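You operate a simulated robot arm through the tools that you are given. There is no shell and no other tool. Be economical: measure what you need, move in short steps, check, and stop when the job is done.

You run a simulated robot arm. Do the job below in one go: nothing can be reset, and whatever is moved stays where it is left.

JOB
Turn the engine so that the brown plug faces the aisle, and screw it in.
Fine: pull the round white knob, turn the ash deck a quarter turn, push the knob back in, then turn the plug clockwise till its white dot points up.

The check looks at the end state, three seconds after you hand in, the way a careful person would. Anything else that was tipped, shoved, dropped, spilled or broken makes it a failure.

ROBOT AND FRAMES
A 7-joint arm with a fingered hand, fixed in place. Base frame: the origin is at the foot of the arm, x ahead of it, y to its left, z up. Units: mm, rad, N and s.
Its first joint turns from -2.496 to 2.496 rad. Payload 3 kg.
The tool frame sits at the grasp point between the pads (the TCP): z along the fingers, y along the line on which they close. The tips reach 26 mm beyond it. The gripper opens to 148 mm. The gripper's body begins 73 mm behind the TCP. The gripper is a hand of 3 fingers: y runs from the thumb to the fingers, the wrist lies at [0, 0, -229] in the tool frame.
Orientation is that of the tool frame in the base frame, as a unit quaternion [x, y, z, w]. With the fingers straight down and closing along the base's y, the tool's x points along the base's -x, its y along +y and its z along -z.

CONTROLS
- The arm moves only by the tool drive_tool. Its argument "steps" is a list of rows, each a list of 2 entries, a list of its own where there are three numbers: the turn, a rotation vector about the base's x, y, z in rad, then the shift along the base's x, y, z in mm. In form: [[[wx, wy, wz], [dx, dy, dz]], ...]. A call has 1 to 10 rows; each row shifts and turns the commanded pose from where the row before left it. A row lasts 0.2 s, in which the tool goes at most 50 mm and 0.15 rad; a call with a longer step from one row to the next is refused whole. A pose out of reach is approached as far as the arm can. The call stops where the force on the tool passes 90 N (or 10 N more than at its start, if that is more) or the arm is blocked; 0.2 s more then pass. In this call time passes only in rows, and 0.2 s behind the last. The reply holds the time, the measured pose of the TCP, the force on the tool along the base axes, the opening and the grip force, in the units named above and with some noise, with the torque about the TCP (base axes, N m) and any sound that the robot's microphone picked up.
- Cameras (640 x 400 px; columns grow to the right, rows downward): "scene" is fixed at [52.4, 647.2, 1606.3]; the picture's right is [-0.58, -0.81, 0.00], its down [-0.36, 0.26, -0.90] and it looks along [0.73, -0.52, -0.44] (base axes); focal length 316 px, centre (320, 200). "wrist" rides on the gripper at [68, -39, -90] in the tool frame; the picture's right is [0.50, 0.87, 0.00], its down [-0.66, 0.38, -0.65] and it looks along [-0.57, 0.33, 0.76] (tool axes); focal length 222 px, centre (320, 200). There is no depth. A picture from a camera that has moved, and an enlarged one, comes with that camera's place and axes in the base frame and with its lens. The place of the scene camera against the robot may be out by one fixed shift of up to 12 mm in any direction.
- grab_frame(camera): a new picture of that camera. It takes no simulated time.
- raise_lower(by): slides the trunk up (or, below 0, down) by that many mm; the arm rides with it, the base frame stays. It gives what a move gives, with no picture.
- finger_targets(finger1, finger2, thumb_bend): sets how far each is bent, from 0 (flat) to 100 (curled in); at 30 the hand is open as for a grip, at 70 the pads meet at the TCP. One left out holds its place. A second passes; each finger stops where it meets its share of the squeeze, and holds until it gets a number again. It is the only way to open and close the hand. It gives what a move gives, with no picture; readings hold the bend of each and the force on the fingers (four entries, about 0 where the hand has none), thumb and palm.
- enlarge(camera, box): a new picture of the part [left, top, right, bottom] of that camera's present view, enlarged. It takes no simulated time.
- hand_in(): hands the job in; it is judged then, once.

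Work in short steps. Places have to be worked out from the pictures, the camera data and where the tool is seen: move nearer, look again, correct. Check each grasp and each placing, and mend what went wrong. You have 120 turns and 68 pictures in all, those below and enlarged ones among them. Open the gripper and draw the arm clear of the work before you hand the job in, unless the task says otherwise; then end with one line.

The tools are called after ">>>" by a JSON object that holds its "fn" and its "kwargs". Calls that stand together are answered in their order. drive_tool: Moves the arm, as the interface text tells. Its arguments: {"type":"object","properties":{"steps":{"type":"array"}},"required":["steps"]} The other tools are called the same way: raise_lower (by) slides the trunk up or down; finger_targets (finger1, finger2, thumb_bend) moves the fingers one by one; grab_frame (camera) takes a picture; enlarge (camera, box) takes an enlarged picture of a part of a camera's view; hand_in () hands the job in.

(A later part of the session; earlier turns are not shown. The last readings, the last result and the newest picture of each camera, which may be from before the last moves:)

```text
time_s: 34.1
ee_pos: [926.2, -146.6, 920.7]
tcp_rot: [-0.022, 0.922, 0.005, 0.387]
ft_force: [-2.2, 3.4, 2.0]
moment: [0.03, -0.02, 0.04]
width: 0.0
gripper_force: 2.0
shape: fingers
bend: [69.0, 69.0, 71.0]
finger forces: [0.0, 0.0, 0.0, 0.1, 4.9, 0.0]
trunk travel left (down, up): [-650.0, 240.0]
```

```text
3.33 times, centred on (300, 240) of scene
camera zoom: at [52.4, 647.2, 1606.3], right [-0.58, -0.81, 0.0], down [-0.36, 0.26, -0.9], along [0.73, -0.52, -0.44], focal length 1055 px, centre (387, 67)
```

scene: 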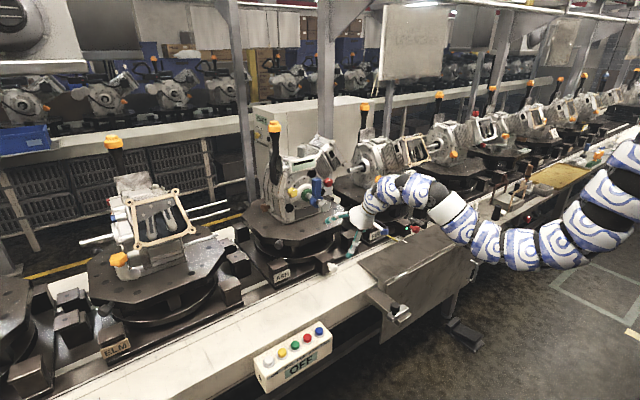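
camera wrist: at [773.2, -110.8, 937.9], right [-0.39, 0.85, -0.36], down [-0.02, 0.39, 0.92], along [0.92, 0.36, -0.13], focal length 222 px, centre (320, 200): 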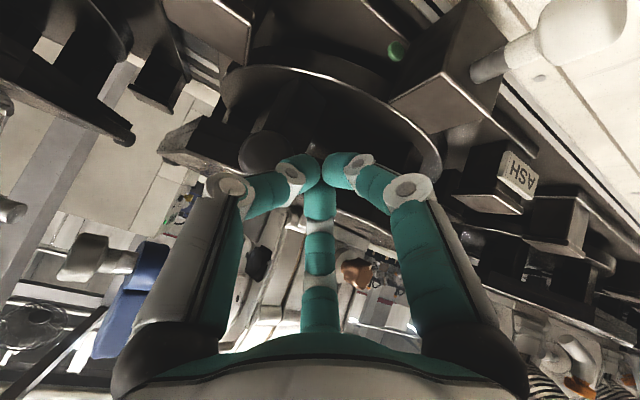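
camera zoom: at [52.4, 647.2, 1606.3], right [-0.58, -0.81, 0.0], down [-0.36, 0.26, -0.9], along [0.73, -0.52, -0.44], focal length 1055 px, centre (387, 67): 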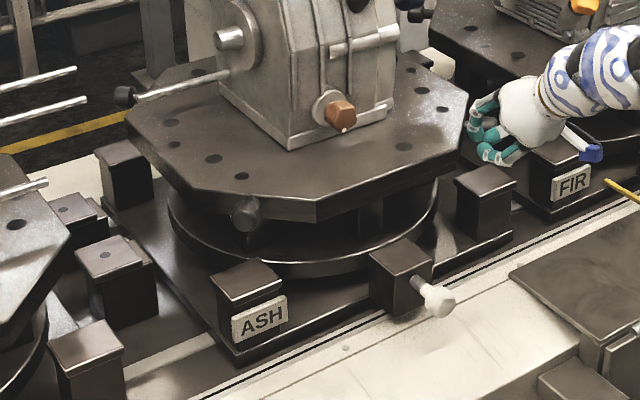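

Only about 3 px (roughly 3 mm) remain. One more small nudge, then I'll compare closely.

>>> {"fn": "drive_tool", "kwargs": {"steps": [[[0, 0, 0], [1.5, -2.6, 0]]]}}

>>> {"fn": "enlarge", "kwargs": {"camera": "scene", "box": [220, 180, 380, 300]}}

```text
time_s: 34.5
ee_pos: [927.5, -150.1, 919.5]
tcp_rot: [-0.021, 0.922, 0.004, 0.387]
ft_force: [-1.7, 3.0, 0.7]
moment: [0.09, 0.04, 0.08]
width: 0.2
gripper_force: 2.7
shape: fingers
bend: [69.0, 69.0, 71.0]
finger forces: [0.0, 0.0, 0.0, 0.0, 5.0, 0.0]
trunk travel left (down, up): [-650.0, 240.0]
```

```text
3.33 times, centred on (300, 240) of scene
camera zoom: at [52.4, 647.2, 1606.3], right [-0.58, -0.81, 0.0], down [-0.36, 0.26, -0.9], along [0.73, -0.52, -0.44], focal length 1055 px, centre (387, 67)
```

zoom: 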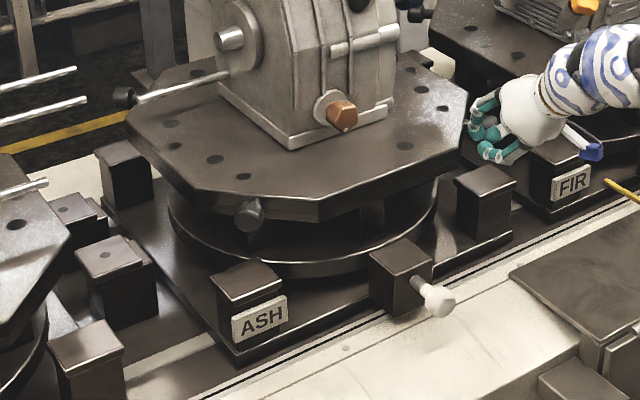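

Both pegs and the deck corners match the original indexed positions. I'll back off and go in front of the knob to push it in with the closed fingertips.

>>> {"fn": "drive_tool", "kwargs": {"steps": [[[0, 0, 0], [-15, 8, 5]], [[0, 0, 0], [-35, 15, 5]], [[0, 0, 0], [-40, 25, 0]], [[0, 0, 0], [-40, 30, 0]], [[0, -0.05, 0], [-30, 35, -10]], [[0, -0.05, 0], [-20, 35, -25]], [[0, -0.05, 0], [-10, 11, -35]]]}}

>>> {"fn": "grab_frame", "kwargs": {"camera": "wrist"}}

>>> {"fn": "enlarge", "kwargs": {"camera": "scene", "box": [220, 180, 380, 300]}}

```text
time_s: 36.1
ee_pos: [738.3, 6.3, 863.1]
tcp_rot: [-0.022, 0.89, 0.003, 0.456]
ft_force: [0.2, 0.3, 0.0]
moment: [0.05, 0.02, 0.01]
width: 1.9
gripper_force: 0.1
shape: fingers
bend: [69.0, 69.0, 69.0]
finger forces: [0.0, 0.1, 0.0, 0.0, 0.1, 0.0]
trunk travel left (down, up): [-650.0, 240.0]
```

```text
30 pictures are left
camera wrist: at [627.4, -35.5, 861.6], right [-0.33, 0.85, -0.42], down [-0.16, 0.39, 0.91], along [0.93, 0.37, 0.01], focal length 222 px, centre (320, 200)
```

wrist: 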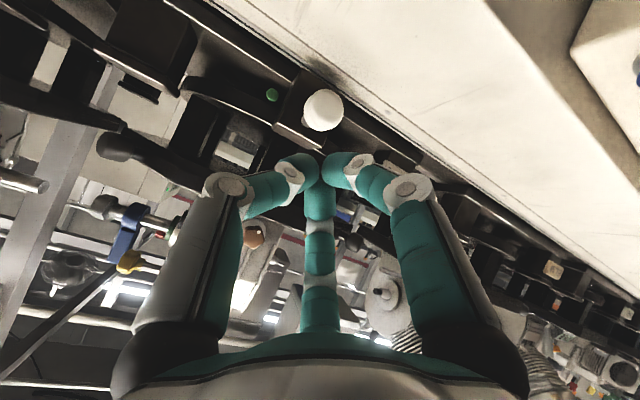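

```text
3.33 times, centred on (300, 240) of scene
camera zoom: at [52.4, 647.2, 1606.3], right [-0.58, -0.81, 0.0], down [-0.36, 0.26, -0.9], along [0.73, -0.52, -0.44], focal length 1055 px, centre (387, 67)
```

zoom: 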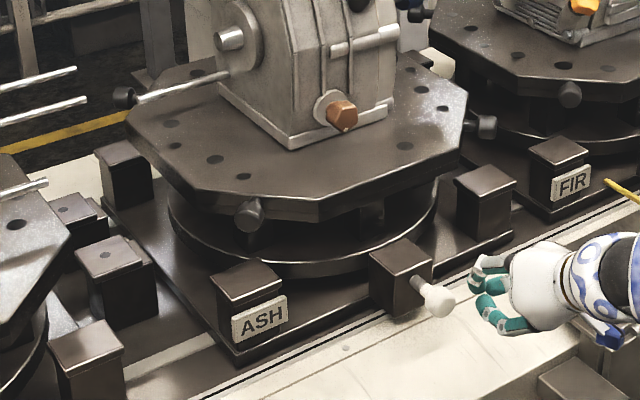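

The ball is at about (816, 7, 791) and the deck is still aligned. I'll lower the fingertips to ball height, then push in +x.

>>> {"fn": "drive_tool", "kwargs": {"steps": [[[0, 0, 0], [-5, 0, -28]], [[0, 0, 0], [5, 0, -27]], [[0, 0, 0], [10, 0, 0]], [[0, 0, 0], [10, 0, 0]], [[0, 0, 0], [10, 0, 0]]]}}

>>> {"fn": "grab_frame", "kwargs": {"camera": "wrist"}}

```text
time_s: 37.3
ee_pos: [768.0, 9.9, 805.7]
tcp_rot: [-0.021, 0.89, 0.003, 0.456]
ft_force: [-0.5, -0.2, 0.3]
moment: [0.03, 0.02, 0.03]
width: 1.9
gripper_force: 0.0
shape: fingers
bend: [69.0, 69.0, 69.0]
finger forces: [0.0, 0.1, 0.0, 0.0, 0.0, 0.1]
trunk travel left (down, up): [-650.0, 240.0]
```

```text
28 pictures are left
camera wrist: at [656.6, -33.0, 804.8], right [-0.33, 0.85, -0.42], down [-0.16, 0.38, 0.91], along [0.93, 0.37, 0.01], focal length 222 px, centre (320, 200)
```

wrist: 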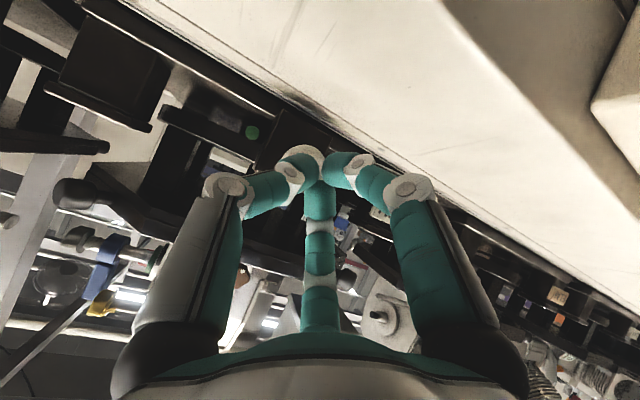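

The ball is right behind the fingertips, so I'll push it in with short steps.

>>> {"fn": "drive_tool", "kwargs": {"steps": [[[0, 0, 0], [8, 0, 0]], [[0, 0, 0], [8, 0, 0]], [[0, 0, 0], [8, 0, 0]], [[0, 0, 0], [8, 0, 0]]]}}

>>> {"fn": "grab_frame", "kwargs": {"camera": "wrist"}}

```text
time_s: 38.3
ee_pos: [798.7, 8.3, 805.6]
tcp_rot: [-0.023, 0.89, 0.004, 0.456]
ft_force: [-2.3, 0.0, -0.9]
moment: [0.01, -0.02, 0.04]
width: 2.1
gripper_force: 1.0
shape: fingers
bend: [69.0, 70.0, 69.0]
finger forces: [0.0, 2.6, 0.0, 0.0, 0.0, 0.0]
trunk travel left (down, up): [-650.0, 240.0]
```

```text
27 pictures are left
camera wrist: at [688.7, -33.5, 804.8], right [-0.33, 0.85, -0.42], down [-0.16, 0.38, 0.91], along [0.93, 0.37, 0.01], focal length 222 px, centre (320, 200)
```

wrist: 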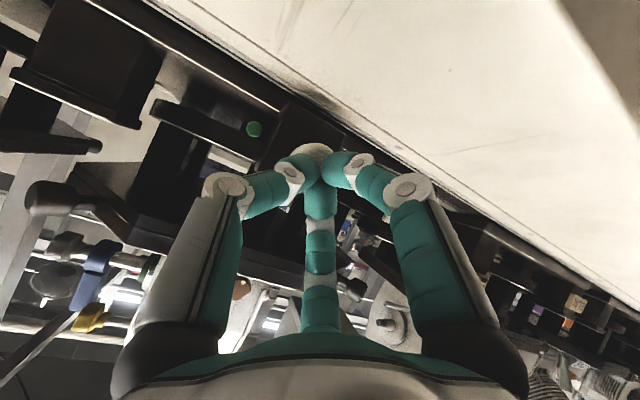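

The knob is moving with about 2 N of resistance, but the light isn't on yet. I'll continue.

>>> {"fn": "drive_tool", "kwargs": {"steps": [[[0, 0, 0], [5, 0, 0]], [[0, 0, 0], [5, 0, 0]], [[0, 0, 0], [5, 0, 0]]]}}

>>> {"fn": "grab_frame", "kwargs": {"camera": "wrist"}}

```text
time_s: 39.1
ee_pos: [813.8, 7.6, 803.1]
tcp_rot: [-0.02, 0.891, 0.002, 0.454]
ft_force: [-37.4, -8.6, -1.4]
moment: [-0.07, 0.42, -0.44]
width: 1.5
gripper_force: 21.2
shape: fingers
bend: [68.0, 71.0, 72.0]
finger forces: [0.0, 9.6, 0.1, 0.0, 32.4, 0.0]
trunk travel left (down, up): [-650.0, 240.0]
```

```text
26 pictures are left
camera wrist: at [701.3, -35.4, 803.4], right [-0.33, 0.85, -0.42], down [-0.16, 0.39, 0.91], along [0.93, 0.36, 0.01], focal length 222 px, centre (320, 200)
```

wrist: 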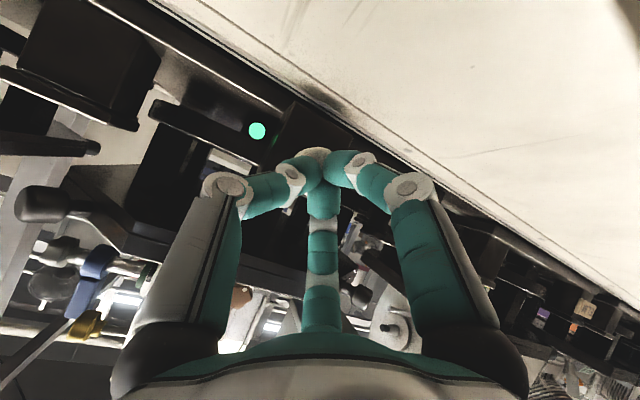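

The light is bright green again, so the pin is seated. I'll back off, open the hand and level the tool to face the brown plug, which I estimate at about (1013, 32, 975).

>>> {"fn": "drive_tool", "kwargs": {"steps": [[[0, 0, 0], [-20, 0, 5]], [[0, 0, 0], [-35, 0, 20]], [[0, -0.1, 0], [-10, 0, 40]], [[0, -0.1, 0], [0, 0, 40]], [[0, -0.1, 0], [0, 5, 40]], [[0, -0.1, 0], [0, 5, 30]], [[0, -0.1, 0], [10, 5, 0]], [[0, -0.1, 0], [10, 5, 0]]]}}

>>> {"fn": "finger_targets", "kwargs": {"finger1": 46, "finger2": 46, "thumb_bend": 46}}

>>> {"fn": "grab_frame", "kwargs": {"camera": "wrist"}}

>>> {"fn": "enlarge", "kwargs": {"camera": "scene", "box": [260, 150, 360, 230]}}

```text
time_s: 40.9
ee_pos: [770.7, 29.9, 982.4]
tcp_rot: [-0.022, 0.715, -0.004, 0.699]
ft_force: [-0.8, -0.9, 0.1]
moment: [0.02, -0.04, 0.01]
width: 1.7
gripper_force: 0.0
shape: fingers
bend: [69.0, 69.0, 69.0]
finger forces: [0.1, 0.0, 0.0, 0.1, 0.0, 0.1]
trunk travel left (down, up): [-650.0, 240.0]
```

```text
time_s: 41.9
ee_pos: [770.7, 29.1, 980.5]
tcp_rot: [-0.022, 0.715, -0.003, 0.698]
ft_force: [-0.9, -0.3, 0.2]
moment: [0.02, -0.01, -0.01]
width: 74.8
gripper_force: 0.1
shape: fingers
bend: [46.0, 46.0, 46.0]
finger forces: [0.1, 0.0, 0.0, 0.0, 0.1, 0.0]
trunk travel left (down, up): [-650.0, 240.0]
```

```text
25 pictures are left
camera wrist: at [679.6, -13.6, 918.7], right [-0.03, 0.85, -0.53], down [-0.65, 0.39, 0.66], along [0.76, 0.37, 0.54], focal length 222 px, centre (320, 200)
```

wrist: 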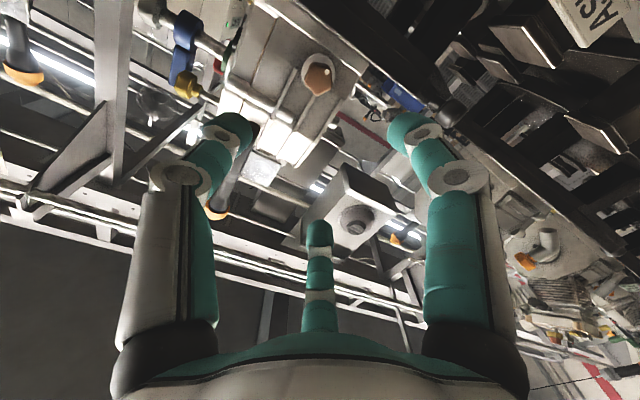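

```text
5.00 times, centred on (310, 190) of scene
camera zoom: at [52.4, 647.2, 1606.3], right [-0.58, -0.81, 0.0], down [-0.36, 0.26, -0.9], along [0.73, -0.52, -0.44], focal length 1582 px, centre (370, 250)
```

zoom: 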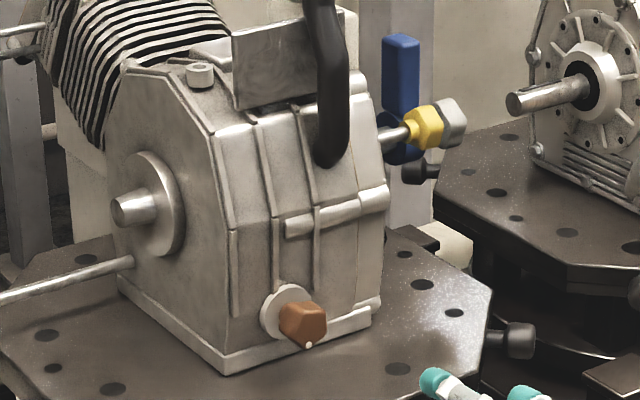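

The brown plug's front is at about (1009, 30, 972), roughly 36 mm above the deck, with its dot pointing straight down. That means about 180° clockwise, which is +rotation about x. I'll pitch the tool about 35° so the knuckles clear the deck, with one finger on top, and turn in strokes about the plug axis.

>>> {"fn": "drive_tool", "kwargs": {"steps": [[[0.131, 0, 0], [0, 0, 5]], [[0.131, 0, 0], [5, 0, 5]], [[0.131, 0, 0], [5, 0, 5]], [[0.131, 0, 0], [5, 0, 5]], [[0, 0.122, 0], [10, 0, 5]], [[0, 0.122, 0], [10, 0, 5]], [[0, 0.122, 0], [10, 0, 5]], [[0, 0.122, 0], [10, 0, 0]], [[0, 0.122, 0], [10, 0, 0]]]}}

>>> {"fn": "drive_tool", "kwargs": {"steps": [[[-0.137, 0, 0], [10, 0, 0]], [[-0.137, 0, 0], [10, 0, 0]], [[-0.137, 0, 0], [10, 0, 0]], [[-0.137, 0, 0], [10, 0, 0]], [[-0.137, 0, 0], [10, 0, 0]], [[-0.137, 0, 0], [10, 0, 0]]]}}

>>> {"fn": "grab_frame", "kwargs": {"camera": "wrist"}}

>>> {"fn": "grab_frame", "kwargs": {"camera": "scene"}}

```text
time_s: 43.9
ee_pos: [836.0, 29.4, 1016.3]
tcp_rot: [0.208, 0.865, 0.125, 0.44]
ft_force: [0.3, -0.3, -0.8]
moment: [0.02, 0.0, 0.05]
width: 74.9
gripper_force: 0.1
shape: fingers
bend: [46.0, 46.0, 46.0]
finger forces: [0.1, 0.1, 0.0, 0.0, 0.1, 0.0]
trunk travel left (down, up): [-650.0, 240.0]
```

```text
time_s: 45.3
ee_pos: [894.6, 28.8, 1013.2]
tcp_rot: [0.013, 0.842, -0.231, 0.487]
ft_force: [0.3, 0.0, 0.2]
moment: [-0.03, 0.05, 0.03]
width: 75.3
gripper_force: 0.1
shape: fingers
bend: [46.0, 46.0, 46.0]
finger forces: [0.1, 0.0, 0.0, 0.1, 0.0, 0.0]
trunk travel left (down, up): [-650.0, 240.0]
```

```text
23 pictures are left
camera wrist: at [776.5, 17.4, 1012.5], right [-0.05, 0.67, -0.74], down [-0.09, 0.73, 0.67], along [0.99, 0.1, 0.03], focal length 222 px, centre (320, 200)
```

wrist: 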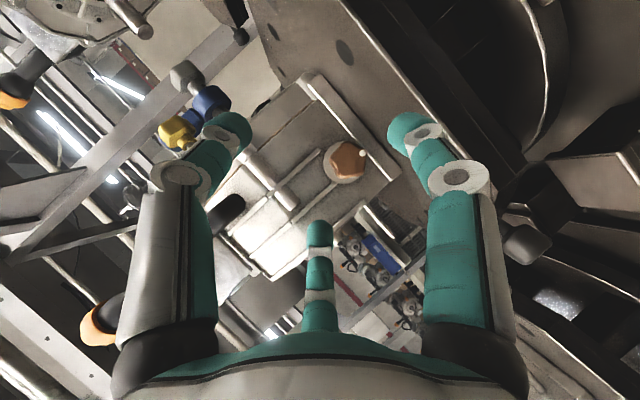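

```text
22 pictures are left
```

scene: 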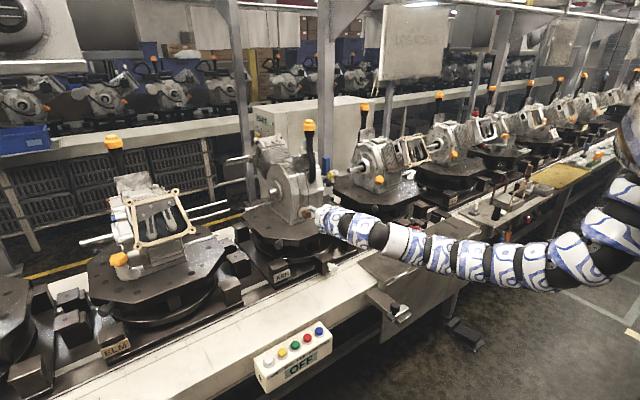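

The plug front is refined to about (1004, 29, 971), with the hex about 35 mm wide and 27 mm long. I'll reduce the pitch a little, reduce the roll to about −39°, and move to a point 60 mm back along the tool axis.

>>> {"fn": "drive_tool", "kwargs": {"steps": [[[0.1, 0, 0], [12, 6, -5]], [[0.04, -0.048, 0.038], [13, 6, -5]], [[0, -0.048, 0.038], [13, 6, -5]], [[0, 0, 0], [12, 0, -5]]]}}

>>> {"fn": "grab_frame", "kwargs": {"camera": "wrist"}}

>>> {"fn": "enlarge", "kwargs": {"camera": "scene", "box": [260, 160, 360, 240]}}

```text
time_s: 46.3
ee_pos: [945.7, 48.1, 994.6]
tcp_rot: [0.023, 0.834, -0.15, 0.531]
ft_force: [0.1, 0.8, 0.1]
moment: [0.0, 0.01, 0.0]
width: 74.9
gripper_force: 0.1
shape: fingers
bend: [46.0, 46.0, 46.0]
finger forces: [0.1, 0.0, 0.0, 0.0, 0.1, 0.0]
trunk travel left (down, up): [-650.0, 240.0]
```

```text
21 pictures are left
camera wrist: at [828.5, 27.5, 978.9], right [-0.04, 0.77, -0.64], down [-0.21, 0.62, 0.75], along [0.98, 0.17, 0.14], focal length 222 px, centre (320, 200)
```

wrist: 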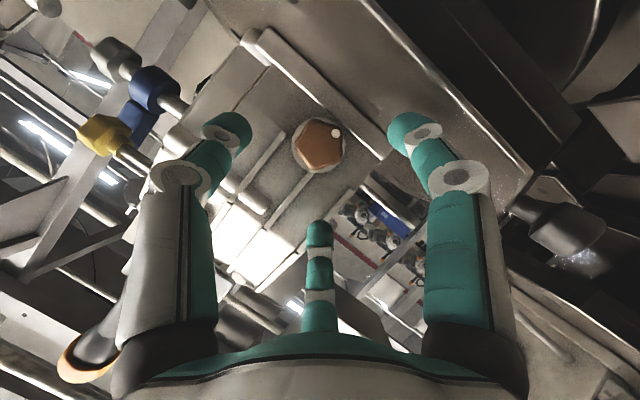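

```text
5.00 times, centred on (310, 200) of scene
camera zoom: at [52.4, 647.2, 1606.3], right [-0.58, -0.81, 0.0], down [-0.36, 0.26, -0.9], along [0.73, -0.52, -0.44], focal length 1582 px, centre (370, 200)
```

zoom: 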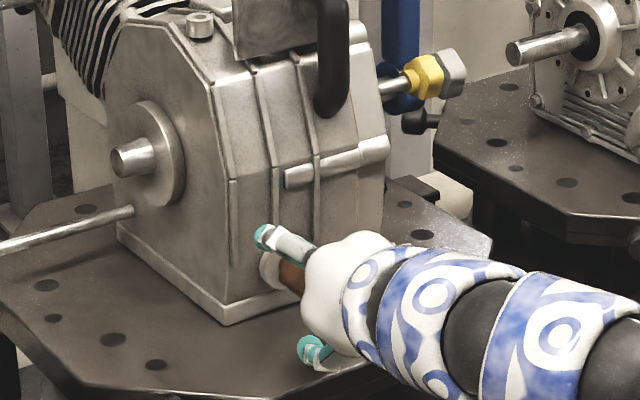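

The plug is at (1004, 30.6, 973) and lies on my approach line. I'll approach in steps while watching the force for deck contact.

>>> {"fn": "drive_tool", "kwargs": {"steps": [[[0, 0, 0], [13, -4.4, -5.6]], [[0, 0, 0], [13, -4.4, -5.6]], [[0, 0, 0], [10, -3.5, -4.5]]]}}

>>> {"fn": "grab_frame", "kwargs": {"camera": "wrist"}}

```text
time_s: 47.1
ee_pos: [980.9, 36.0, 981.0]
tcp_rot: [0.024, 0.833, -0.15, 0.532]
ft_force: [-9.7, 1.0, 3.8]
moment: [0.02, -0.24, 0.25]
width: 72.1
gripper_force: 4.8
shape: fingers
bend: [48.0, 47.0, 46.0]
finger forces: [2.2, 8.1, 0.1, 0.0, 0.0, 0.0]
trunk travel left (down, up): [-650.0, 240.0]
```

```text
19 pictures are left
camera wrist: at [864.7, 16.3, 965.2], right [-0.04, 0.77, -0.64], down [-0.22, 0.62, 0.75], along [0.98, 0.17, 0.14], focal length 222 px, centre (320, 200)
```

wrist: 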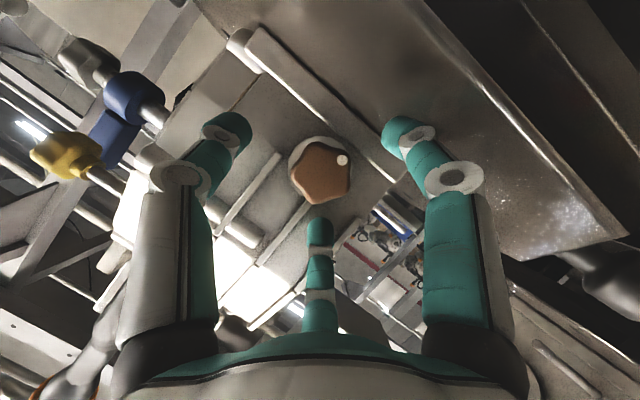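

The top finger touched the engine face and a lower one just brushed something (8 N and 2 N). I'll back off slightly, narrow the opening, then advance.

>>> {"fn": "drive_tool", "kwargs": {"steps": [[[0, 0, 0], [-8, 2.5, 3]]]}}

>>> {"fn": "finger_targets", "kwargs": {"finger1": 53, "finger2": 54, "thumb_bend": 53}}

>>> {"fn": "drive_tool", "kwargs": {"steps": [[[0, 0, 0], [9, -3.2, -4]], [[0, 0, 0], [8, -2.8, -3.5]]]}}

```text
time_s: 47.5
ee_pos: [972.4, 36.9, 983.0]
tcp_rot: [0.024, 0.833, -0.15, 0.532]
ft_force: [-0.6, 0.2, 0.7]
moment: [0.02, 0.05, 0.02]
width: 74.3
gripper_force: 0.3
shape: fingers
bend: [47.0, 46.0, 46.0]
finger forces: [0.7, 0.0, 0.0, 0.0, 0.0, 0.1]
trunk travel left (down, up): [-650.0, 240.0]
```

```text
time_s: 48.5
ee_pos: [974.7, 36.8, 983.1]
tcp_rot: [0.024, 0.833, -0.149, 0.532]
ft_force: [0.0, 0.0, -0.5]
moment: [0.0, 0.02, -0.01]
width: 52.8
gripper_force: 0.1
shape: fingers
bend: [53.0, 54.0, 53.0]
finger forces: [0.1, 0.0, 0.1, 0.0, 0.0, 0.1]
trunk travel left (down, up): [-650.0, 240.0]
```

```text
time_s: 49.1
ee_pos: [989.3, 34.2, 977.9]
tcp_rot: [0.022, 0.832, -0.148, 0.534]
ft_force: [-16.5, 6.9, 9.4]
moment: [0.02, -0.62, 0.45]
width: 52.7
gripper_force: 10.5
shape: fingers
bend: [53.0, 53.0, 53.0]
finger forces: [0.0, 21.3, 0.0, 0.0, 0.0, 0.0]
trunk travel left (down, up): [-650.0, 240.0]
```

The top finger meets the engine while the lower ones barely overlap the plug, so the pitch is too steep. I'll back off, flatten the pitch by about 15°, and check the deck clearance.

>>> {"fn": "drive_tool", "kwargs": {"steps": [[[0, 0, 0], [-14, 2, 4]], [[0, -0.107, 0.075], [-6, 0, 0]], [[0, -0.107, 0.075], [0, 0, 0]]]}}

>>> {"fn": "enlarge", "kwargs": {"camera": "scene", "box": [270, 170, 350, 234]}}

>>> {"fn": "grab_frame", "kwargs": {"camera": "wrist"}}

```text
time_s: 49.9
ee_pos: [970.1, 31.6, 979.1]
tcp_rot: [-0.023, 0.771, -0.106, 0.627]
ft_force: [0.0, 0.9, 0.3]
moment: [-0.02, 0.01, 0.01]
width: 52.4
gripper_force: 0.1
shape: fingers
bend: [53.0, 54.0, 53.0]
finger forces: [0.1, 0.1, 0.0, 0.0, 0.1, 0.0]
trunk travel left (down, up): [-650.0, 240.0]
```

```text
6.25 times, centred on (310, 202) of scene
camera zoom: at [52.4, 647.2, 1606.3], right [-0.58, -0.81, 0.0], down [-0.36, 0.26, -0.9], along [0.73, -0.52, -0.44], focal length 1977 px, centre (382, 188)
```

zoom: 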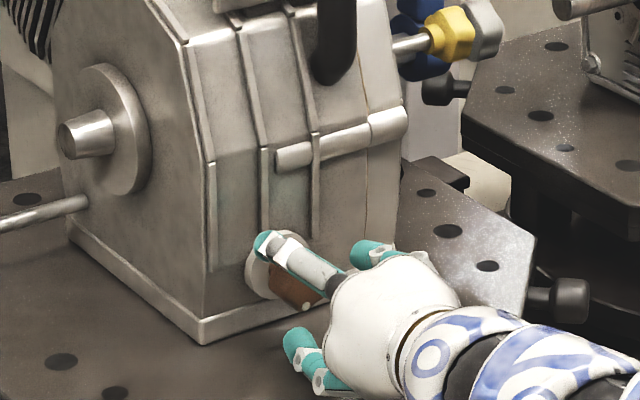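

```text
17 pictures are left
camera wrist: at [863.8, -4.5, 938.9], right [-0.02, 0.76, -0.65], down [-0.46, 0.57, 0.68], along [0.89, 0.31, 0.34], focal length 222 px, centre (320, 200)
```

wrist: 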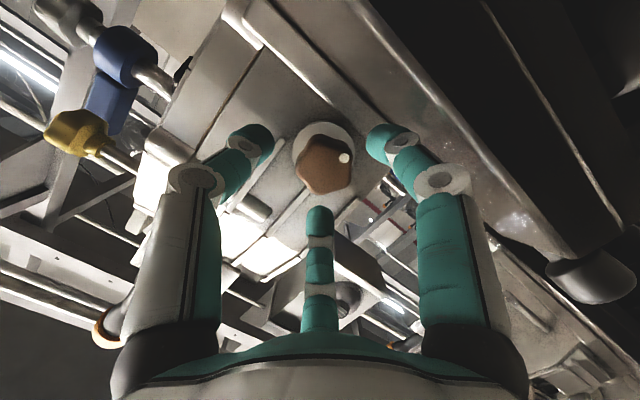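

The camera side of the hand hangs low near the deck edge. I'll roll the hand −120° about its own axis, which is equivalent for a 3-finger grip, so the camera ends up on top. I'm backing off first.

>>> {"fn": "drive_tool", "kwargs": {"steps": [[[-0.1454, 0.0202, 0.0284], [-20, 3, 5]], [[-0.1454, 0.0202, 0.0284], [-20, 3, 5]], [[-0.1454, 0.0202, 0.0284], [-10, 0, 0]], [[-0.1454, 0.0202, 0.0284], [0, 0, 0]], [[-0.1454, 0.0202, 0.0284], [0, 0, 0]], [[-0.1454, 0.0202, 0.0284], [0, 0, 0]], [[-0.1454, 0.0202, 0.0284], [0, 0, 0]]]}}

>>> {"fn": "drive_tool", "kwargs": {"steps": [[[-0.1454, 0.0202, 0.0284], [0, 0, 0]], [[-0.1454, 0.0202, 0.0284], [0, 0, 0]], [[-0.1454, 0.0202, 0.0284], [0, 0, 0]], [[-0.1454, 0.0202, 0.0284], [0, 0, 0]], [[-0.1454, 0.0202, 0.0284], [0, 0, 0]], [[-0.1454, 0.0202, 0.0284], [0, 0, 0]], [[-0.1454, 0.0202, 0.0284], [0, 0, 0]]]}}

>>> {"fn": "grab_frame", "kwargs": {"camera": "wrist"}}

```text
time_s: 51.5
ee_pos: [919.7, 39.4, 987.3]
tcp_rot: [-0.406, 0.656, -0.406, 0.489]
ft_force: [-0.4, 0.1, 0.3]
moment: [0.02, -0.03, 0.03]
width: 52.6
gripper_force: 0.0
shape: fingers
bend: [53.0, 54.0, 53.0]
finger forces: [0.0, 0.0, 0.0, 0.1, 0.0, 0.0]
trunk travel left (down, up): [-650.0, 240.0]
```

```text
time_s: 53.1
ee_pos: [920.1, 38.9, 988.1]
tcp_rot: [0.68, -0.365, 0.596, -0.221]
ft_force: [0.0, 0.9, 0.1]
moment: [-0.01, 0.01, 0.01]
width: 52.8
gripper_force: 0.1
shape: fingers
bend: [53.0, 54.0, 53.0]
finger forces: [0.1, 0.0, 0.1, 0.0, 0.0, 0.0]
trunk travel left (down, up): [-650.0, 240.0]
```

```text
16 pictures are left
camera wrist: at [842.2, 25.8, 1079.1], right [-0.19, -0.93, -0.31], down [-0.74, 0.35, -0.58], along [0.65, 0.12, -0.75], focal length 222 px, centre (320, 200)
```

wrist: 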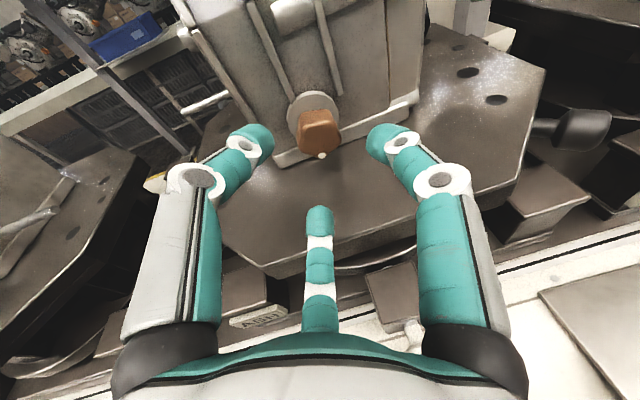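

The roll worked and the view is now upright, with the plug at (1004, 29, 971). I'll approach along the tool axis.

>>> {"fn": "drive_tool", "kwargs": {"steps": [[[0, 0, 0], [20, -2.3, -4]], [[0, 0, 0], [20, -2.3, -4]], [[0, 0, 0], [18, -2.3, -4]], [[0, 0, 0], [10, -1.2, -2]]]}}

>>> {"fn": "grab_frame", "kwargs": {"camera": "wrist"}}

```text
time_s: 54.1
ee_pos: [988.7, 31.0, 975.0]
tcp_rot: [0.68, -0.365, 0.597, -0.222]
ft_force: [0.4, -1.1, 0.0]
moment: [0.0, 0.01, 0.03]
width: 52.6
gripper_force: 0.1
shape: fingers
bend: [53.0, 54.0, 53.0]
finger forces: [0.0, 0.0, 0.0, 0.0, 0.0, 0.0]
trunk travel left (down, up): [-650.0, 240.0]
```

```text
15 pictures are left
camera wrist: at [911.1, 16.9, 1065.3], right [-0.19, -0.93, -0.32], down [-0.74, 0.35, -0.58], along [0.65, 0.12, -0.75], focal length 222 px, centre (320, 200)
```

wrist: 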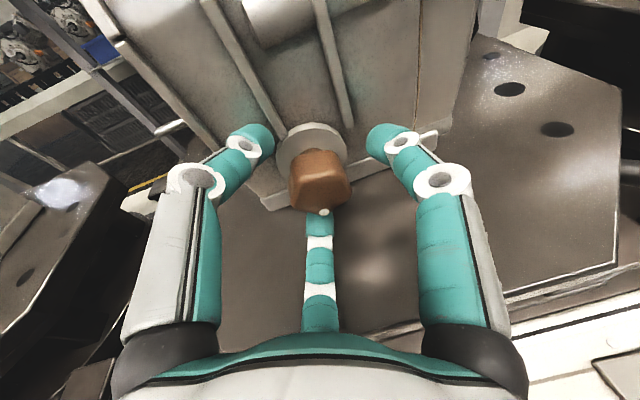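

The plug is between the fingertips. I'll advance 6 mm more and close.

>>> {"fn": "drive_tool", "kwargs": {"steps": [[[0, 0, 0], [6, -0.8, -1.5]]]}}

>>> {"fn": "finger_targets", "kwargs": {"finger1": 68, "finger2": 68, "thumb_bend": 68}}

>>> {"fn": "grab_frame", "kwargs": {"camera": "wrist"}}

```text
time_s: 54.5
ee_pos: [994.3, 31.0, 973.9]
tcp_rot: [0.679, -0.365, 0.596, -0.222]
ft_force: [-10.8, 1.9, 1.2]
moment: [-0.01, -0.36, 0.23]
width: 50.4
gripper_force: 5.6
shape: fingers
bend: [53.0, 54.0, 54.0]
finger forces: [0.0, 0.0, 0.0, 0.1, 10.9, 0.0]
trunk travel left (down, up): [-650.0, 240.0]
```

```text
time_s: 55.5
ee_pos: [995.3, 29.0, 973.4]
tcp_rot: [0.679, -0.365, 0.597, -0.222]
ft_force: [-0.5, 10.9, 9.2]
moment: [0.03, -0.5, 0.45]
width: 30.4
gripper_force: 13.8
shape: fingers
bend: [63.0, 61.0, 60.0]
finger forces: [4.0, 5.5, 0.1, 0.0, 18.3, 0.1]
trunk travel left (down, up): [-650.0, 240.0]
```

```text
14 pictures are left
camera wrist: at [916.7, 16.4, 1064.4], right [-0.19, -0.93, -0.32], down [-0.74, 0.35, -0.58], along [0.65, 0.12, -0.75], focal length 222 px, centre (320, 200)
```

wrist: 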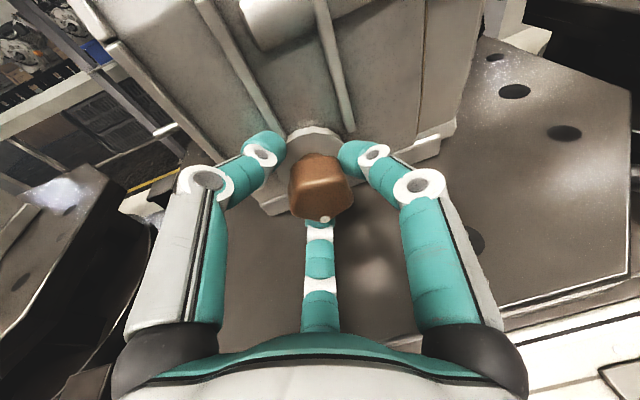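

All three fingers are loaded on the plug. I'll rotate +x (clockwise from the aisle) about the plug axis.

>>> {"fn": "drive_tool", "kwargs": {"steps": [[[0.13, 0, 0], [0, 0, 0]], [[0.13, 0, 0], [0, 0, 0]], [[0.13, 0, 0], [0, 0, 0]], [[0.13, 0, 0], [0, 0, 0]]]}}

>>> {"fn": "grab_frame", "kwargs": {"camera": "wrist"}}

```text
time_s: 56.5
ee_pos: [993.6, 30.1, 975.8]
tcp_rot: [0.597, -0.508, 0.483, -0.39]
ft_force: [-9.3, 6.5, 5.9]
moment: [-0.16, -0.64, 0.35]
width: 24.6
gripper_force: 20.1
shape: fingers
bend: [62.0, 62.0, 65.0]
finger forces: [6.0, 5.4, 0.0, 0.0, 29.1, 0.0]
trunk travel left (down, up): [-650.0, 240.0]
```

```text
13 pictures are left
camera wrist: at [915.7, -27.0, 1046.4], right [-0.19, -0.65, -0.74], down [-0.74, 0.59, -0.33], along [0.65, 0.48, -0.59], focal length 222 px, centre (320, 200)
```

wrist: 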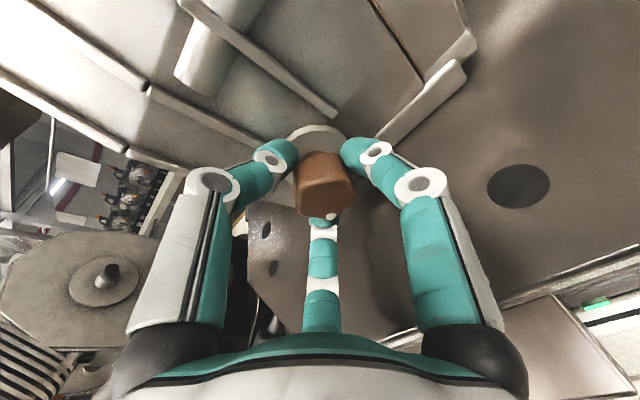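

The plug turns with the hand and torque is low. I'll continue the stroke.

>>> {"fn": "drive_tool", "kwargs": {"steps": [[[0.13, 0, 0], [0, 0, 0]], [[0.13, 0, 0], [0, 0, 0]], [[0.13, 0, 0], [0, 0, 0]], [[0.13, 0, 0], [0, 0, 0]], [[0.13, 0, 0], [0, 0, 0]], [[0.13, 0, 0], [0, 0, 0]]]}}

```text
time_s: 57.9
ee_pos: [993.1, 30.2, 975.6]
tcp_rot: [-0.404, 0.653, -0.254, 0.588]
ft_force: [-16.1, -1.2, 14.7]
moment: [-0.45, -0.99, -0.18]
width: 28.3
gripper_force: 25.6
shape: fingers
bend: [60.0, 64.0, 64.0]
finger forces: [7.9, 3.1, 0.0, 0.0, 40.7, 0.0]
trunk travel left (down, up): [-650.0, 240.0]
```

The forces are rising a bit, so I'll check the dot and clearance now.

>>> {"fn": "grab_frame", "kwargs": {"camera": "wrist"}}

>>> {"fn": "enlarge", "kwargs": {"camera": "scene", "box": [270, 170, 350, 234]}}

```text
12 pictures are left
camera wrist: at [914.7, -59.2, 986.5], right [-0.19, 0.06, -0.98], down [-0.74, 0.65, 0.18], along [0.65, 0.76, -0.08], focal length 222 px, centre (320, 200)
```

wrist: 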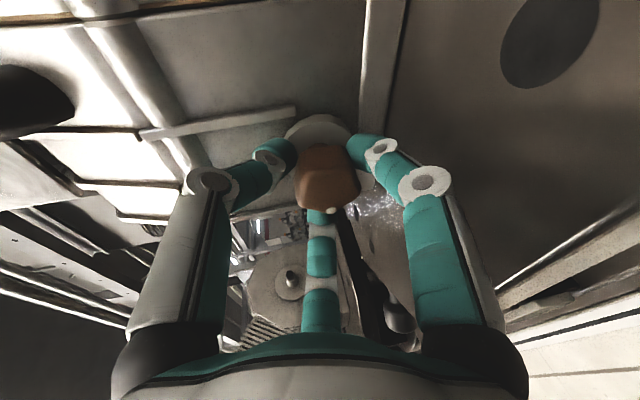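

```text
6.25 times, centred on (310, 202) of scene
camera zoom: at [52.4, 647.2, 1606.3], right [-0.58, -0.81, 0.0], down [-0.36, 0.26, -0.9], along [0.73, -0.52, -0.44], focal length 1977 px, centre (382, 188)
```

zoom: 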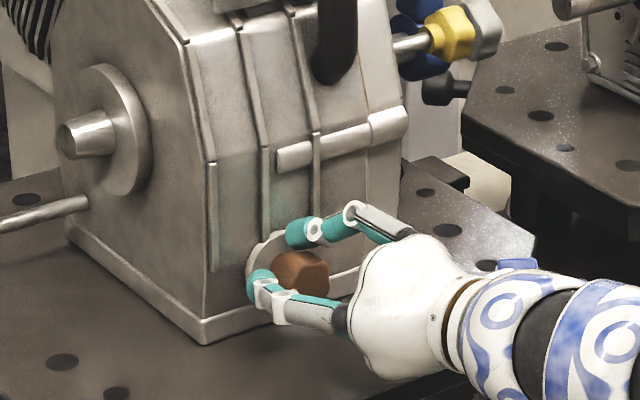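

The plug rotated with the hand, so the dot now points left, with about 95° remaining. I'll release, back straight off, rotate back about 90°, and re-approach.

>>> {"fn": "finger_targets", "kwargs": {"finger1": 53, "finger2": 53, "thumb_bend": 53}}

>>> {"fn": "drive_tool", "kwargs": {"steps": [[[0, 0, 0], [-14, 0, 0]], [[0, 0, 0], [-16, 0, 2]], [[0, 0, 0], [-15, 0, 2]], [[-0.14, 0, 0], [0, 0, 0]], [[-0.14, 0, 0], [0, 0, 0]], [[-0.14, 0, 0], [0, 0, 0]], [[-0.14, 0, 0], [0, 0, 0]], [[-0.14, 0, 0], [0, 0, 0]]]}}

>>> {"fn": "drive_tool", "kwargs": {"steps": [[[-0.14, 0, 0], [0, 0, 0]], [[-0.14, 0, 0], [0, 0, 0]], [[-0.14, 0, 0], [0, 0, 0]], [[-0.14, 0, 0], [0, 0, 0]], [[-0.14, 0, 0], [0, 0, 0]], [[-0.14, 0, 0], [0, 0, 0]]]}}

>>> {"fn": "grab_frame", "kwargs": {"camera": "wrist"}}

```text
time_s: 58.9
ee_pos: [992.7, 30.5, 974.4]
tcp_rot: [-0.406, 0.653, -0.254, 0.587]
ft_force: [-25.6, 1.5, 3.9]
moment: [-0.1, -0.56, -0.27]
width: 41.7
gripper_force: 14.8
shape: fingers
bend: [53.0, 53.0, 57.0]
finger forces: [0.0, 0.1, 0.1, 0.1, 29.8, 0.1]
trunk travel left (down, up): [-650.0, 240.0]
```

```text
time_s: 60.7
ee_pos: [949.5, 30.5, 978.5]
tcp_rot: [0.583, -0.526, 0.462, -0.412]
ft_force: [-0.1, 0.2, 0.1]
moment: [0.01, -0.03, 0.01]
width: 51.5
gripper_force: 0.0
shape: fingers
bend: [53.0, 53.0, 53.0]
finger forces: [0.0, 0.1, 0.1, 0.0, 0.0, 0.0]
trunk travel left (down, up): [-650.0, 240.0]
```

```text
time_s: 62.1
ee_pos: [949.3, 30.3, 979.2]
tcp_rot: [0.701, -0.291, 0.636, -0.139]
ft_force: [0.0, -0.2, -0.3]
moment: [0.0, 0.02, 0.01]
width: 51.9
gripper_force: 0.0
shape: fingers
bend: [53.0, 53.0, 53.0]
finger forces: [0.0, 0.0, 0.0, 0.0, 0.0, 0.0]
trunk travel left (down, up): [-650.0, 240.0]
```

```text
10 pictures are left
camera wrist: at [871.8, 39.0, 1069.6], right [-0.19, -0.98, -0.08], down [-0.74, 0.2, -0.65], along [0.65, -0.06, -0.76], focal length 222 px, centre (320, 200)
```

wrist: 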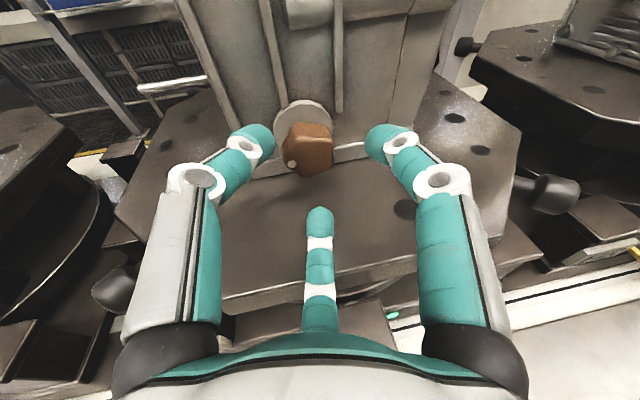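

The dot now points left and somewhat below, so about 110–120° remain. I'll re-approach and grip.

>>> {"fn": "drive_tool", "kwargs": {"steps": [[[0, 0, 0], [14, -0.3, -2]], [[0, 0, 0], [14, -0.5, -2]], [[0, 0, 0], [13, -0.5, -2]]]}}

>>> {"fn": "finger_targets", "kwargs": {"finger1": 68, "finger2": 68, "thumb_bend": 68}}

>>> {"fn": "drive_tool", "kwargs": {"steps": [[[0.13, 0, 0], [0, 0, 0]], [[0.13, 0, 0], [0, 0, 0]], [[0.13, 0, 0], [0, 0, 0]], [[0.13, 0, 0], [0, 0, 0]], [[0.13, 0, 0], [0, 0, 0]], [[0.13, 0, 0], [0, 0, 0]]]}}

```text
time_s: 62.9
ee_pos: [990.0, 28.9, 973.2]
tcp_rot: [0.7, -0.292, 0.637, -0.139]
ft_force: [0.1, -0.5, 9.9]
moment: [0.1, 0.29, 0.01]
width: 52.0
gripper_force: 4.7
shape: fingers
bend: [53.0, 57.0, 53.0]
finger forces: [0.1, 10.0, 0.0, 0.0, 0.0, 0.0]
trunk travel left (down, up): [-650.0, 240.0]
```

```text
time_s: 63.9
ee_pos: [990.5, 30.4, 971.6]
tcp_rot: [0.701, -0.292, 0.636, -0.139]
ft_force: [-1.6, 8.5, 0.0]
moment: [-0.02, -0.05, 0.35]
width: 28.4
gripper_force: 12.0
shape: fingers
bend: [62.0, 62.0, 61.0]
finger forces: [4.7, 5.8, 0.0, 0.0, 13.4, 0.0]
trunk travel left (down, up): [-650.0, 240.0]
```

```text
time_s: 65.3
ee_pos: [990.5, 29.2, 972.3]
tcp_rot: [0.594, -0.512, 0.477, -0.396]
ft_force: [1.2, 2.2, 4.0]
moment: [-0.01, -0.16, 0.1]
width: 27.6
gripper_force: 10.7
shape: fingers
bend: [62.0, 62.0, 61.0]
finger forces: [5.3, 5.3, 0.1, 0.0, 11.2, 0.0]
trunk travel left (down, up): [-650.0, 240.0]
```

The grip is good and torque is low. I'll continue the stroke, then check the dot.

>>> {"fn": "drive_tool", "kwargs": {"steps": [[[0.13, 0, 0], [0, 0, 0]], [[0.13, 0, 0], [0, 0, 0]], [[0.13, 0, 0], [0, 0, 0]], [[0.13, 0, 0], [0, 0, 0]], [[0.13, 0, 0], [0, 0, 0]], [[0.13, 0, 0], [0, 0, 0]]]}}

>>> {"fn": "enlarge", "kwargs": {"camera": "scene", "box": [285, 182, 335, 222]}}

```text
time_s: 66.7
ee_pos: [990.3, 28.8, 972.6]
tcp_rot: [-0.398, 0.656, -0.247, 0.592]
ft_force: [2.5, -5.0, 2.5]
moment: [-0.08, -0.14, -0.18]
width: 27.8
gripper_force: 10.7
shape: fingers
bend: [62.0, 63.0, 61.0]
finger forces: [6.0, 4.3, 0.0, 0.1, 12.0, 0.0]
trunk travel left (down, up): [-650.0, 240.0]
```

```text
10.00 times, centred on (310, 202) of scene
camera zoom: at [52.4, 647.2, 1606.3], right [-0.58, -0.81, 0.0], down [-0.36, 0.26, -0.9], along [0.73, -0.52, -0.44], focal length 3164 px, centre (420, 180)
```

zoom: 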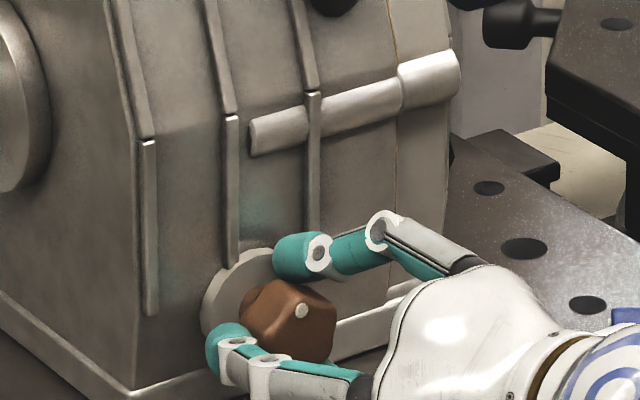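

The dot is now near the top; my estimate is within about 5°. I'll release and back straight off to inspect it.

>>> {"fn": "finger_targets", "kwargs": {"finger1": 52, "finger2": 52, "thumb_bend": 52}}

>>> {"fn": "drive_tool", "kwargs": {"steps": [[[0, 0, 0], [-15, 0, 0]], [[0, 0, 0], [-20, 0, 2]], [[0, 0, 0], [-30, 0, 2]], [[-0.13, 0, 0], [-30, 0, 5]], [[-0.13, 0, 0], [-10, 0, 5]], [[-0.13, 0, 0], [0, 0, 0]], [[-0.13, 0, 0], [0, 0, 0]], [[-0.13, 0, 0], [0, 0, 0]], [[-0.13, 0, 0], [0, 0, 0]]]}}

>>> {"fn": "enlarge", "kwargs": {"camera": "scene", "box": [285, 182, 335, 222]}}

>>> {"fn": "enlarge", "kwargs": {"camera": "wrist", "box": [260, 80, 380, 180]}}

```text
time_s: 67.7
ee_pos: [991.1, 28.2, 971.8]
tcp_rot: [-0.399, 0.655, -0.246, 0.592]
ft_force: [0.6, 0.5, 0.0]
moment: [0.01, 0.03, 0.0]
width: 53.3
gripper_force: 1.2
shape: fingers
bend: [53.0, 52.0, 52.0]
finger forces: [1.1, 0.0, 0.0, 0.0, 0.0, 0.0]
trunk travel left (down, up): [-650.0, 240.0]
```

```text
time_s: 69.7
ee_pos: [884.4, 30.2, 986.5]
tcp_rot: [0.596, -0.512, 0.477, -0.394]
ft_force: [0.4, -0.4, -1.0]
moment: [0.02, 0.01, -0.01]
width: 55.1
gripper_force: 0.0
shape: fingers
bend: [52.0, 52.0, 52.0]
finger forces: [0.0, 0.0, 0.0, 0.1, 0.1, 0.0]
trunk travel left (down, up): [-650.0, 240.0]
```

```text
10.00 times, centred on (310, 202) of scene
camera zoom: at [52.4, 647.2, 1606.3], right [-0.58, -0.81, 0.0], down [-0.36, 0.26, -0.9], along [0.73, -0.52, -0.44], focal length 3164 px, centre (420, 180)
```

zoom: 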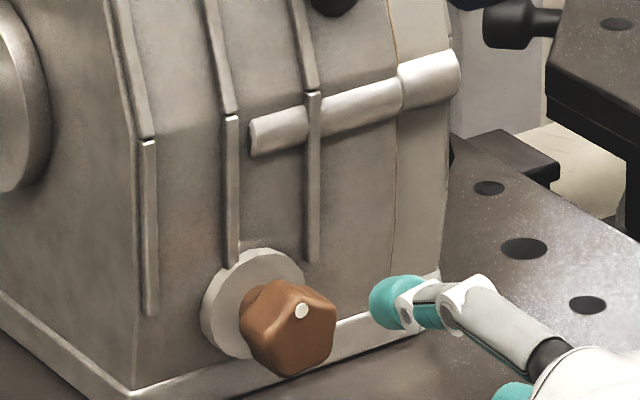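

```text
4.00 times, centred on (320, 130) of wrist
camera zoom: at [807.3, -28.0, 1056.2], right [-0.19, -0.64, -0.75], down [-0.74, 0.6, -0.32], along [0.65, 0.49, -0.58], focal length 888 px, centre (320, 480)
```

zoom: 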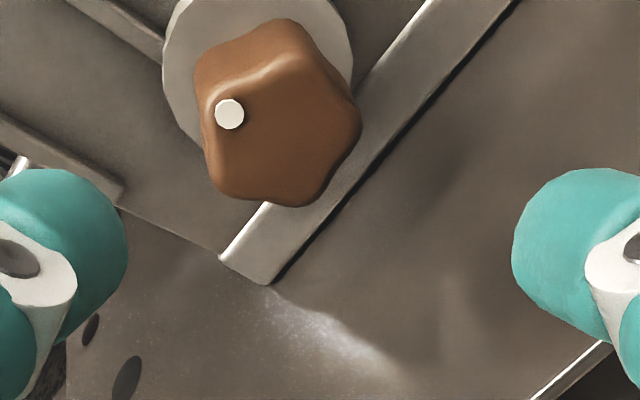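

In this view the dot looks straight up to within a few degrees. I'll rotate the camera to a symmetric view from above to confirm.

>>> {"fn": "drive_tool", "kwargs": {"steps": [[[-0.135, 0, 0], [0, 0, 0]], [[-0.135, 0, 0], [0, 0, 0]], [[-0.135, 0, 0], [0, 0, 0]], [[-0.135, 0, 0], [0, 0, 0]], [[-0.135, 0, 0], [0, 0, 0]], [[-0.135, 0, 0], [0, 0, 0]]]}}

>>> {"fn": "enlarge", "kwargs": {"camera": "wrist", "box": [250, 60, 370, 160]}}

```text
time_s: 71.1
ee_pos: [886.3, 28.8, 985.9]
tcp_rot: [0.702, -0.282, 0.641, -0.128]
ft_force: [0.6, 0.2, 0.0]
moment: [0.01, 0.01, 0.01]
width: 55.2
gripper_force: 0.0
shape: fingers
bend: [52.0, 52.0, 52.0]
finger forces: [0.0, 0.0, 0.0, 0.0, 0.0, 0.1]
trunk travel left (down, up): [-650.0, 240.0]
```

```text
4.00 times, centred on (310, 110) of wrist
camera zoom: at [808.7, 39.9, 1076.3], right [-0.19, -0.98, -0.06], down [-0.74, 0.18, -0.65], along [0.65, -0.08, -0.76], focal length 888 px, centre (360, 560)
```

zoom: 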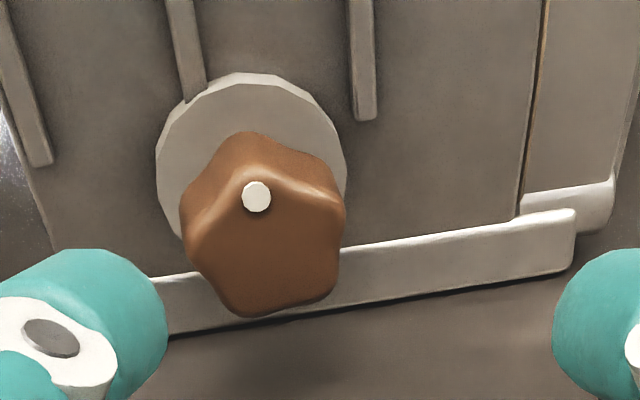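

The dot looks about 7° short of vertical, compared with the plate edge and ribs. I'll re-grip and add a small clockwise turn.

>>> {"fn": "drive_tool", "kwargs": {"steps": [[[0.13, 0, 0], [20, 0, -3]], [[0.13, 0, 0], [25, 0, -3]], [[0, 0, 0], [25, 0, -3]], [[0, 0, 0], [20, 0, -3]], [[0, 0, 0], [14, 0, -1.5]]]}}

>>> {"fn": "finger_targets", "kwargs": {"finger1": 68, "finger2": 68, "thumb_bend": 68}}

>>> {"fn": "enlarge", "kwargs": {"camera": "wrist", "box": [240, 100, 400, 240]}}

```text
time_s: 72.3
ee_pos: [990.0, 29.6, 972.4]
tcp_rot: [0.68, -0.364, 0.598, -0.218]
ft_force: [1.3, 0.5, 2.1]
moment: [0.03, 0.03, 0.02]
width: 55.4
gripper_force: 1.1
shape: fingers
bend: [52.0, 54.0, 52.0]
finger forces: [0.1, 2.3, 0.1, 0.1, 0.0, 0.0]
trunk travel left (down, up): [-650.0, 240.0]
```

```text
time_s: 73.3
ee_pos: [989.6, 31.2, 972.8]
tcp_rot: [0.68, -0.364, 0.598, -0.219]
ft_force: [3.4, 4.1, 3.6]
moment: [0.0, -0.12, 0.17]
width: 27.3
gripper_force: 10.8
shape: fingers
bend: [62.0, 62.0, 62.0]
finger forces: [4.9, 5.3, 0.1, 0.0, 11.6, 0.0]
trunk travel left (down, up): [-650.0, 240.0]
```

```text
2.86 times, centred on (320, 170) of wrist
camera zoom: at [911.1, 17.3, 1062.7], right [-0.19, -0.93, -0.31], down [-0.74, 0.34, -0.58], along [0.65, 0.12, -0.75], focal length 635 px, centre (320, 286)
```

zoom: 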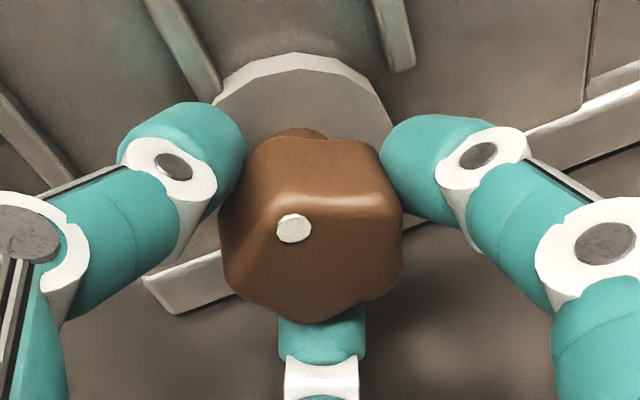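

Gripped. I'll turn +0.13 rad clockwise, release, and back off to the same symmetric viewpoint.

>>> {"fn": "drive_tool", "kwargs": {"steps": [[[0.065, 0, 0], [0, 0, 0]], [[0.065, 0, 0], [0, 0, 0]], [[0, 0, 0], [0, 0, 0]]]}}

>>> {"fn": "finger_targets", "kwargs": {"finger1": 52, "finger2": 52, "thumb_bend": 52}}

>>> {"fn": "drive_tool", "kwargs": {"steps": [[[0, 0, 0], [-14, 0, 1]], [[0, 0, 0], [-20, 0, 3]], [[0, 0, 0], [-25, 0, 3]], [[-0.13, 0, 0], [-25, 0, 3]], [[-0.13, 0, 0], [-20, 0, 3]], [[-0.13, 0, 0], [0, 0, 0]]]}}

>>> {"fn": "enlarge", "kwargs": {"camera": "wrist", "box": [250, 60, 370, 160]}}

```text
time_s: 74.1
ee_pos: [988.8, 30.4, 971.9]
tcp_rot: [0.664, -0.401, 0.573, -0.263]
ft_force: [5.2, 4.6, 5.2]
moment: [-0.04, -0.15, 0.22]
width: 27.1
gripper_force: 10.9
shape: fingers
bend: [62.0, 62.0, 61.0]
finger forces: [4.9, 5.0, 0.1, 0.1, 11.7, 0.1]
trunk travel left (down, up): [-650.0, 240.0]
```

```text
time_s: 75.1
ee_pos: [989.0, 29.6, 972.1]
tcp_rot: [0.664, -0.401, 0.573, -0.263]
ft_force: [-0.6, 0.5, 0.8]
moment: [0.0, -0.02, -0.04]
width: 54.9
gripper_force: 0.2
shape: fingers
bend: [52.0, 53.0, 52.0]
finger forces: [0.0, 0.7, 0.0, 0.0, 0.1, 0.1]
trunk travel left (down, up): [-650.0, 240.0]
```

```text
time_s: 76.5
ee_pos: [886.4, 28.8, 985.9]
tcp_rot: [0.703, -0.283, 0.64, -0.127]
ft_force: [-0.3, 0.4, -0.4]
moment: [0.02, 0.01, -0.01]
width: 55.4
gripper_force: 0.0
shape: fingers
bend: [52.0, 52.0, 52.0]
finger forces: [0.0, 0.0, 0.0, 0.1, 0.0, 0.0]
trunk travel left (down, up): [-650.0, 240.0]
```

```text
4.00 times, centred on (310, 110) of wrist
camera zoom: at [808.3, 39.1, 1076.4], right [-0.19, -0.98, -0.06], down [-0.74, 0.18, -0.65], along [0.65, -0.08, -0.76], focal length 888 px, centre (360, 560)
```

zoom: 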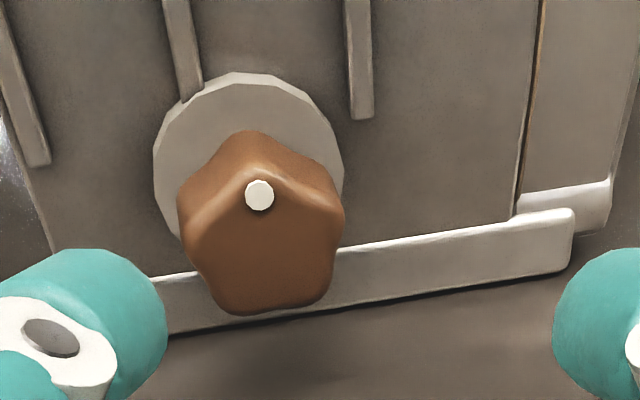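

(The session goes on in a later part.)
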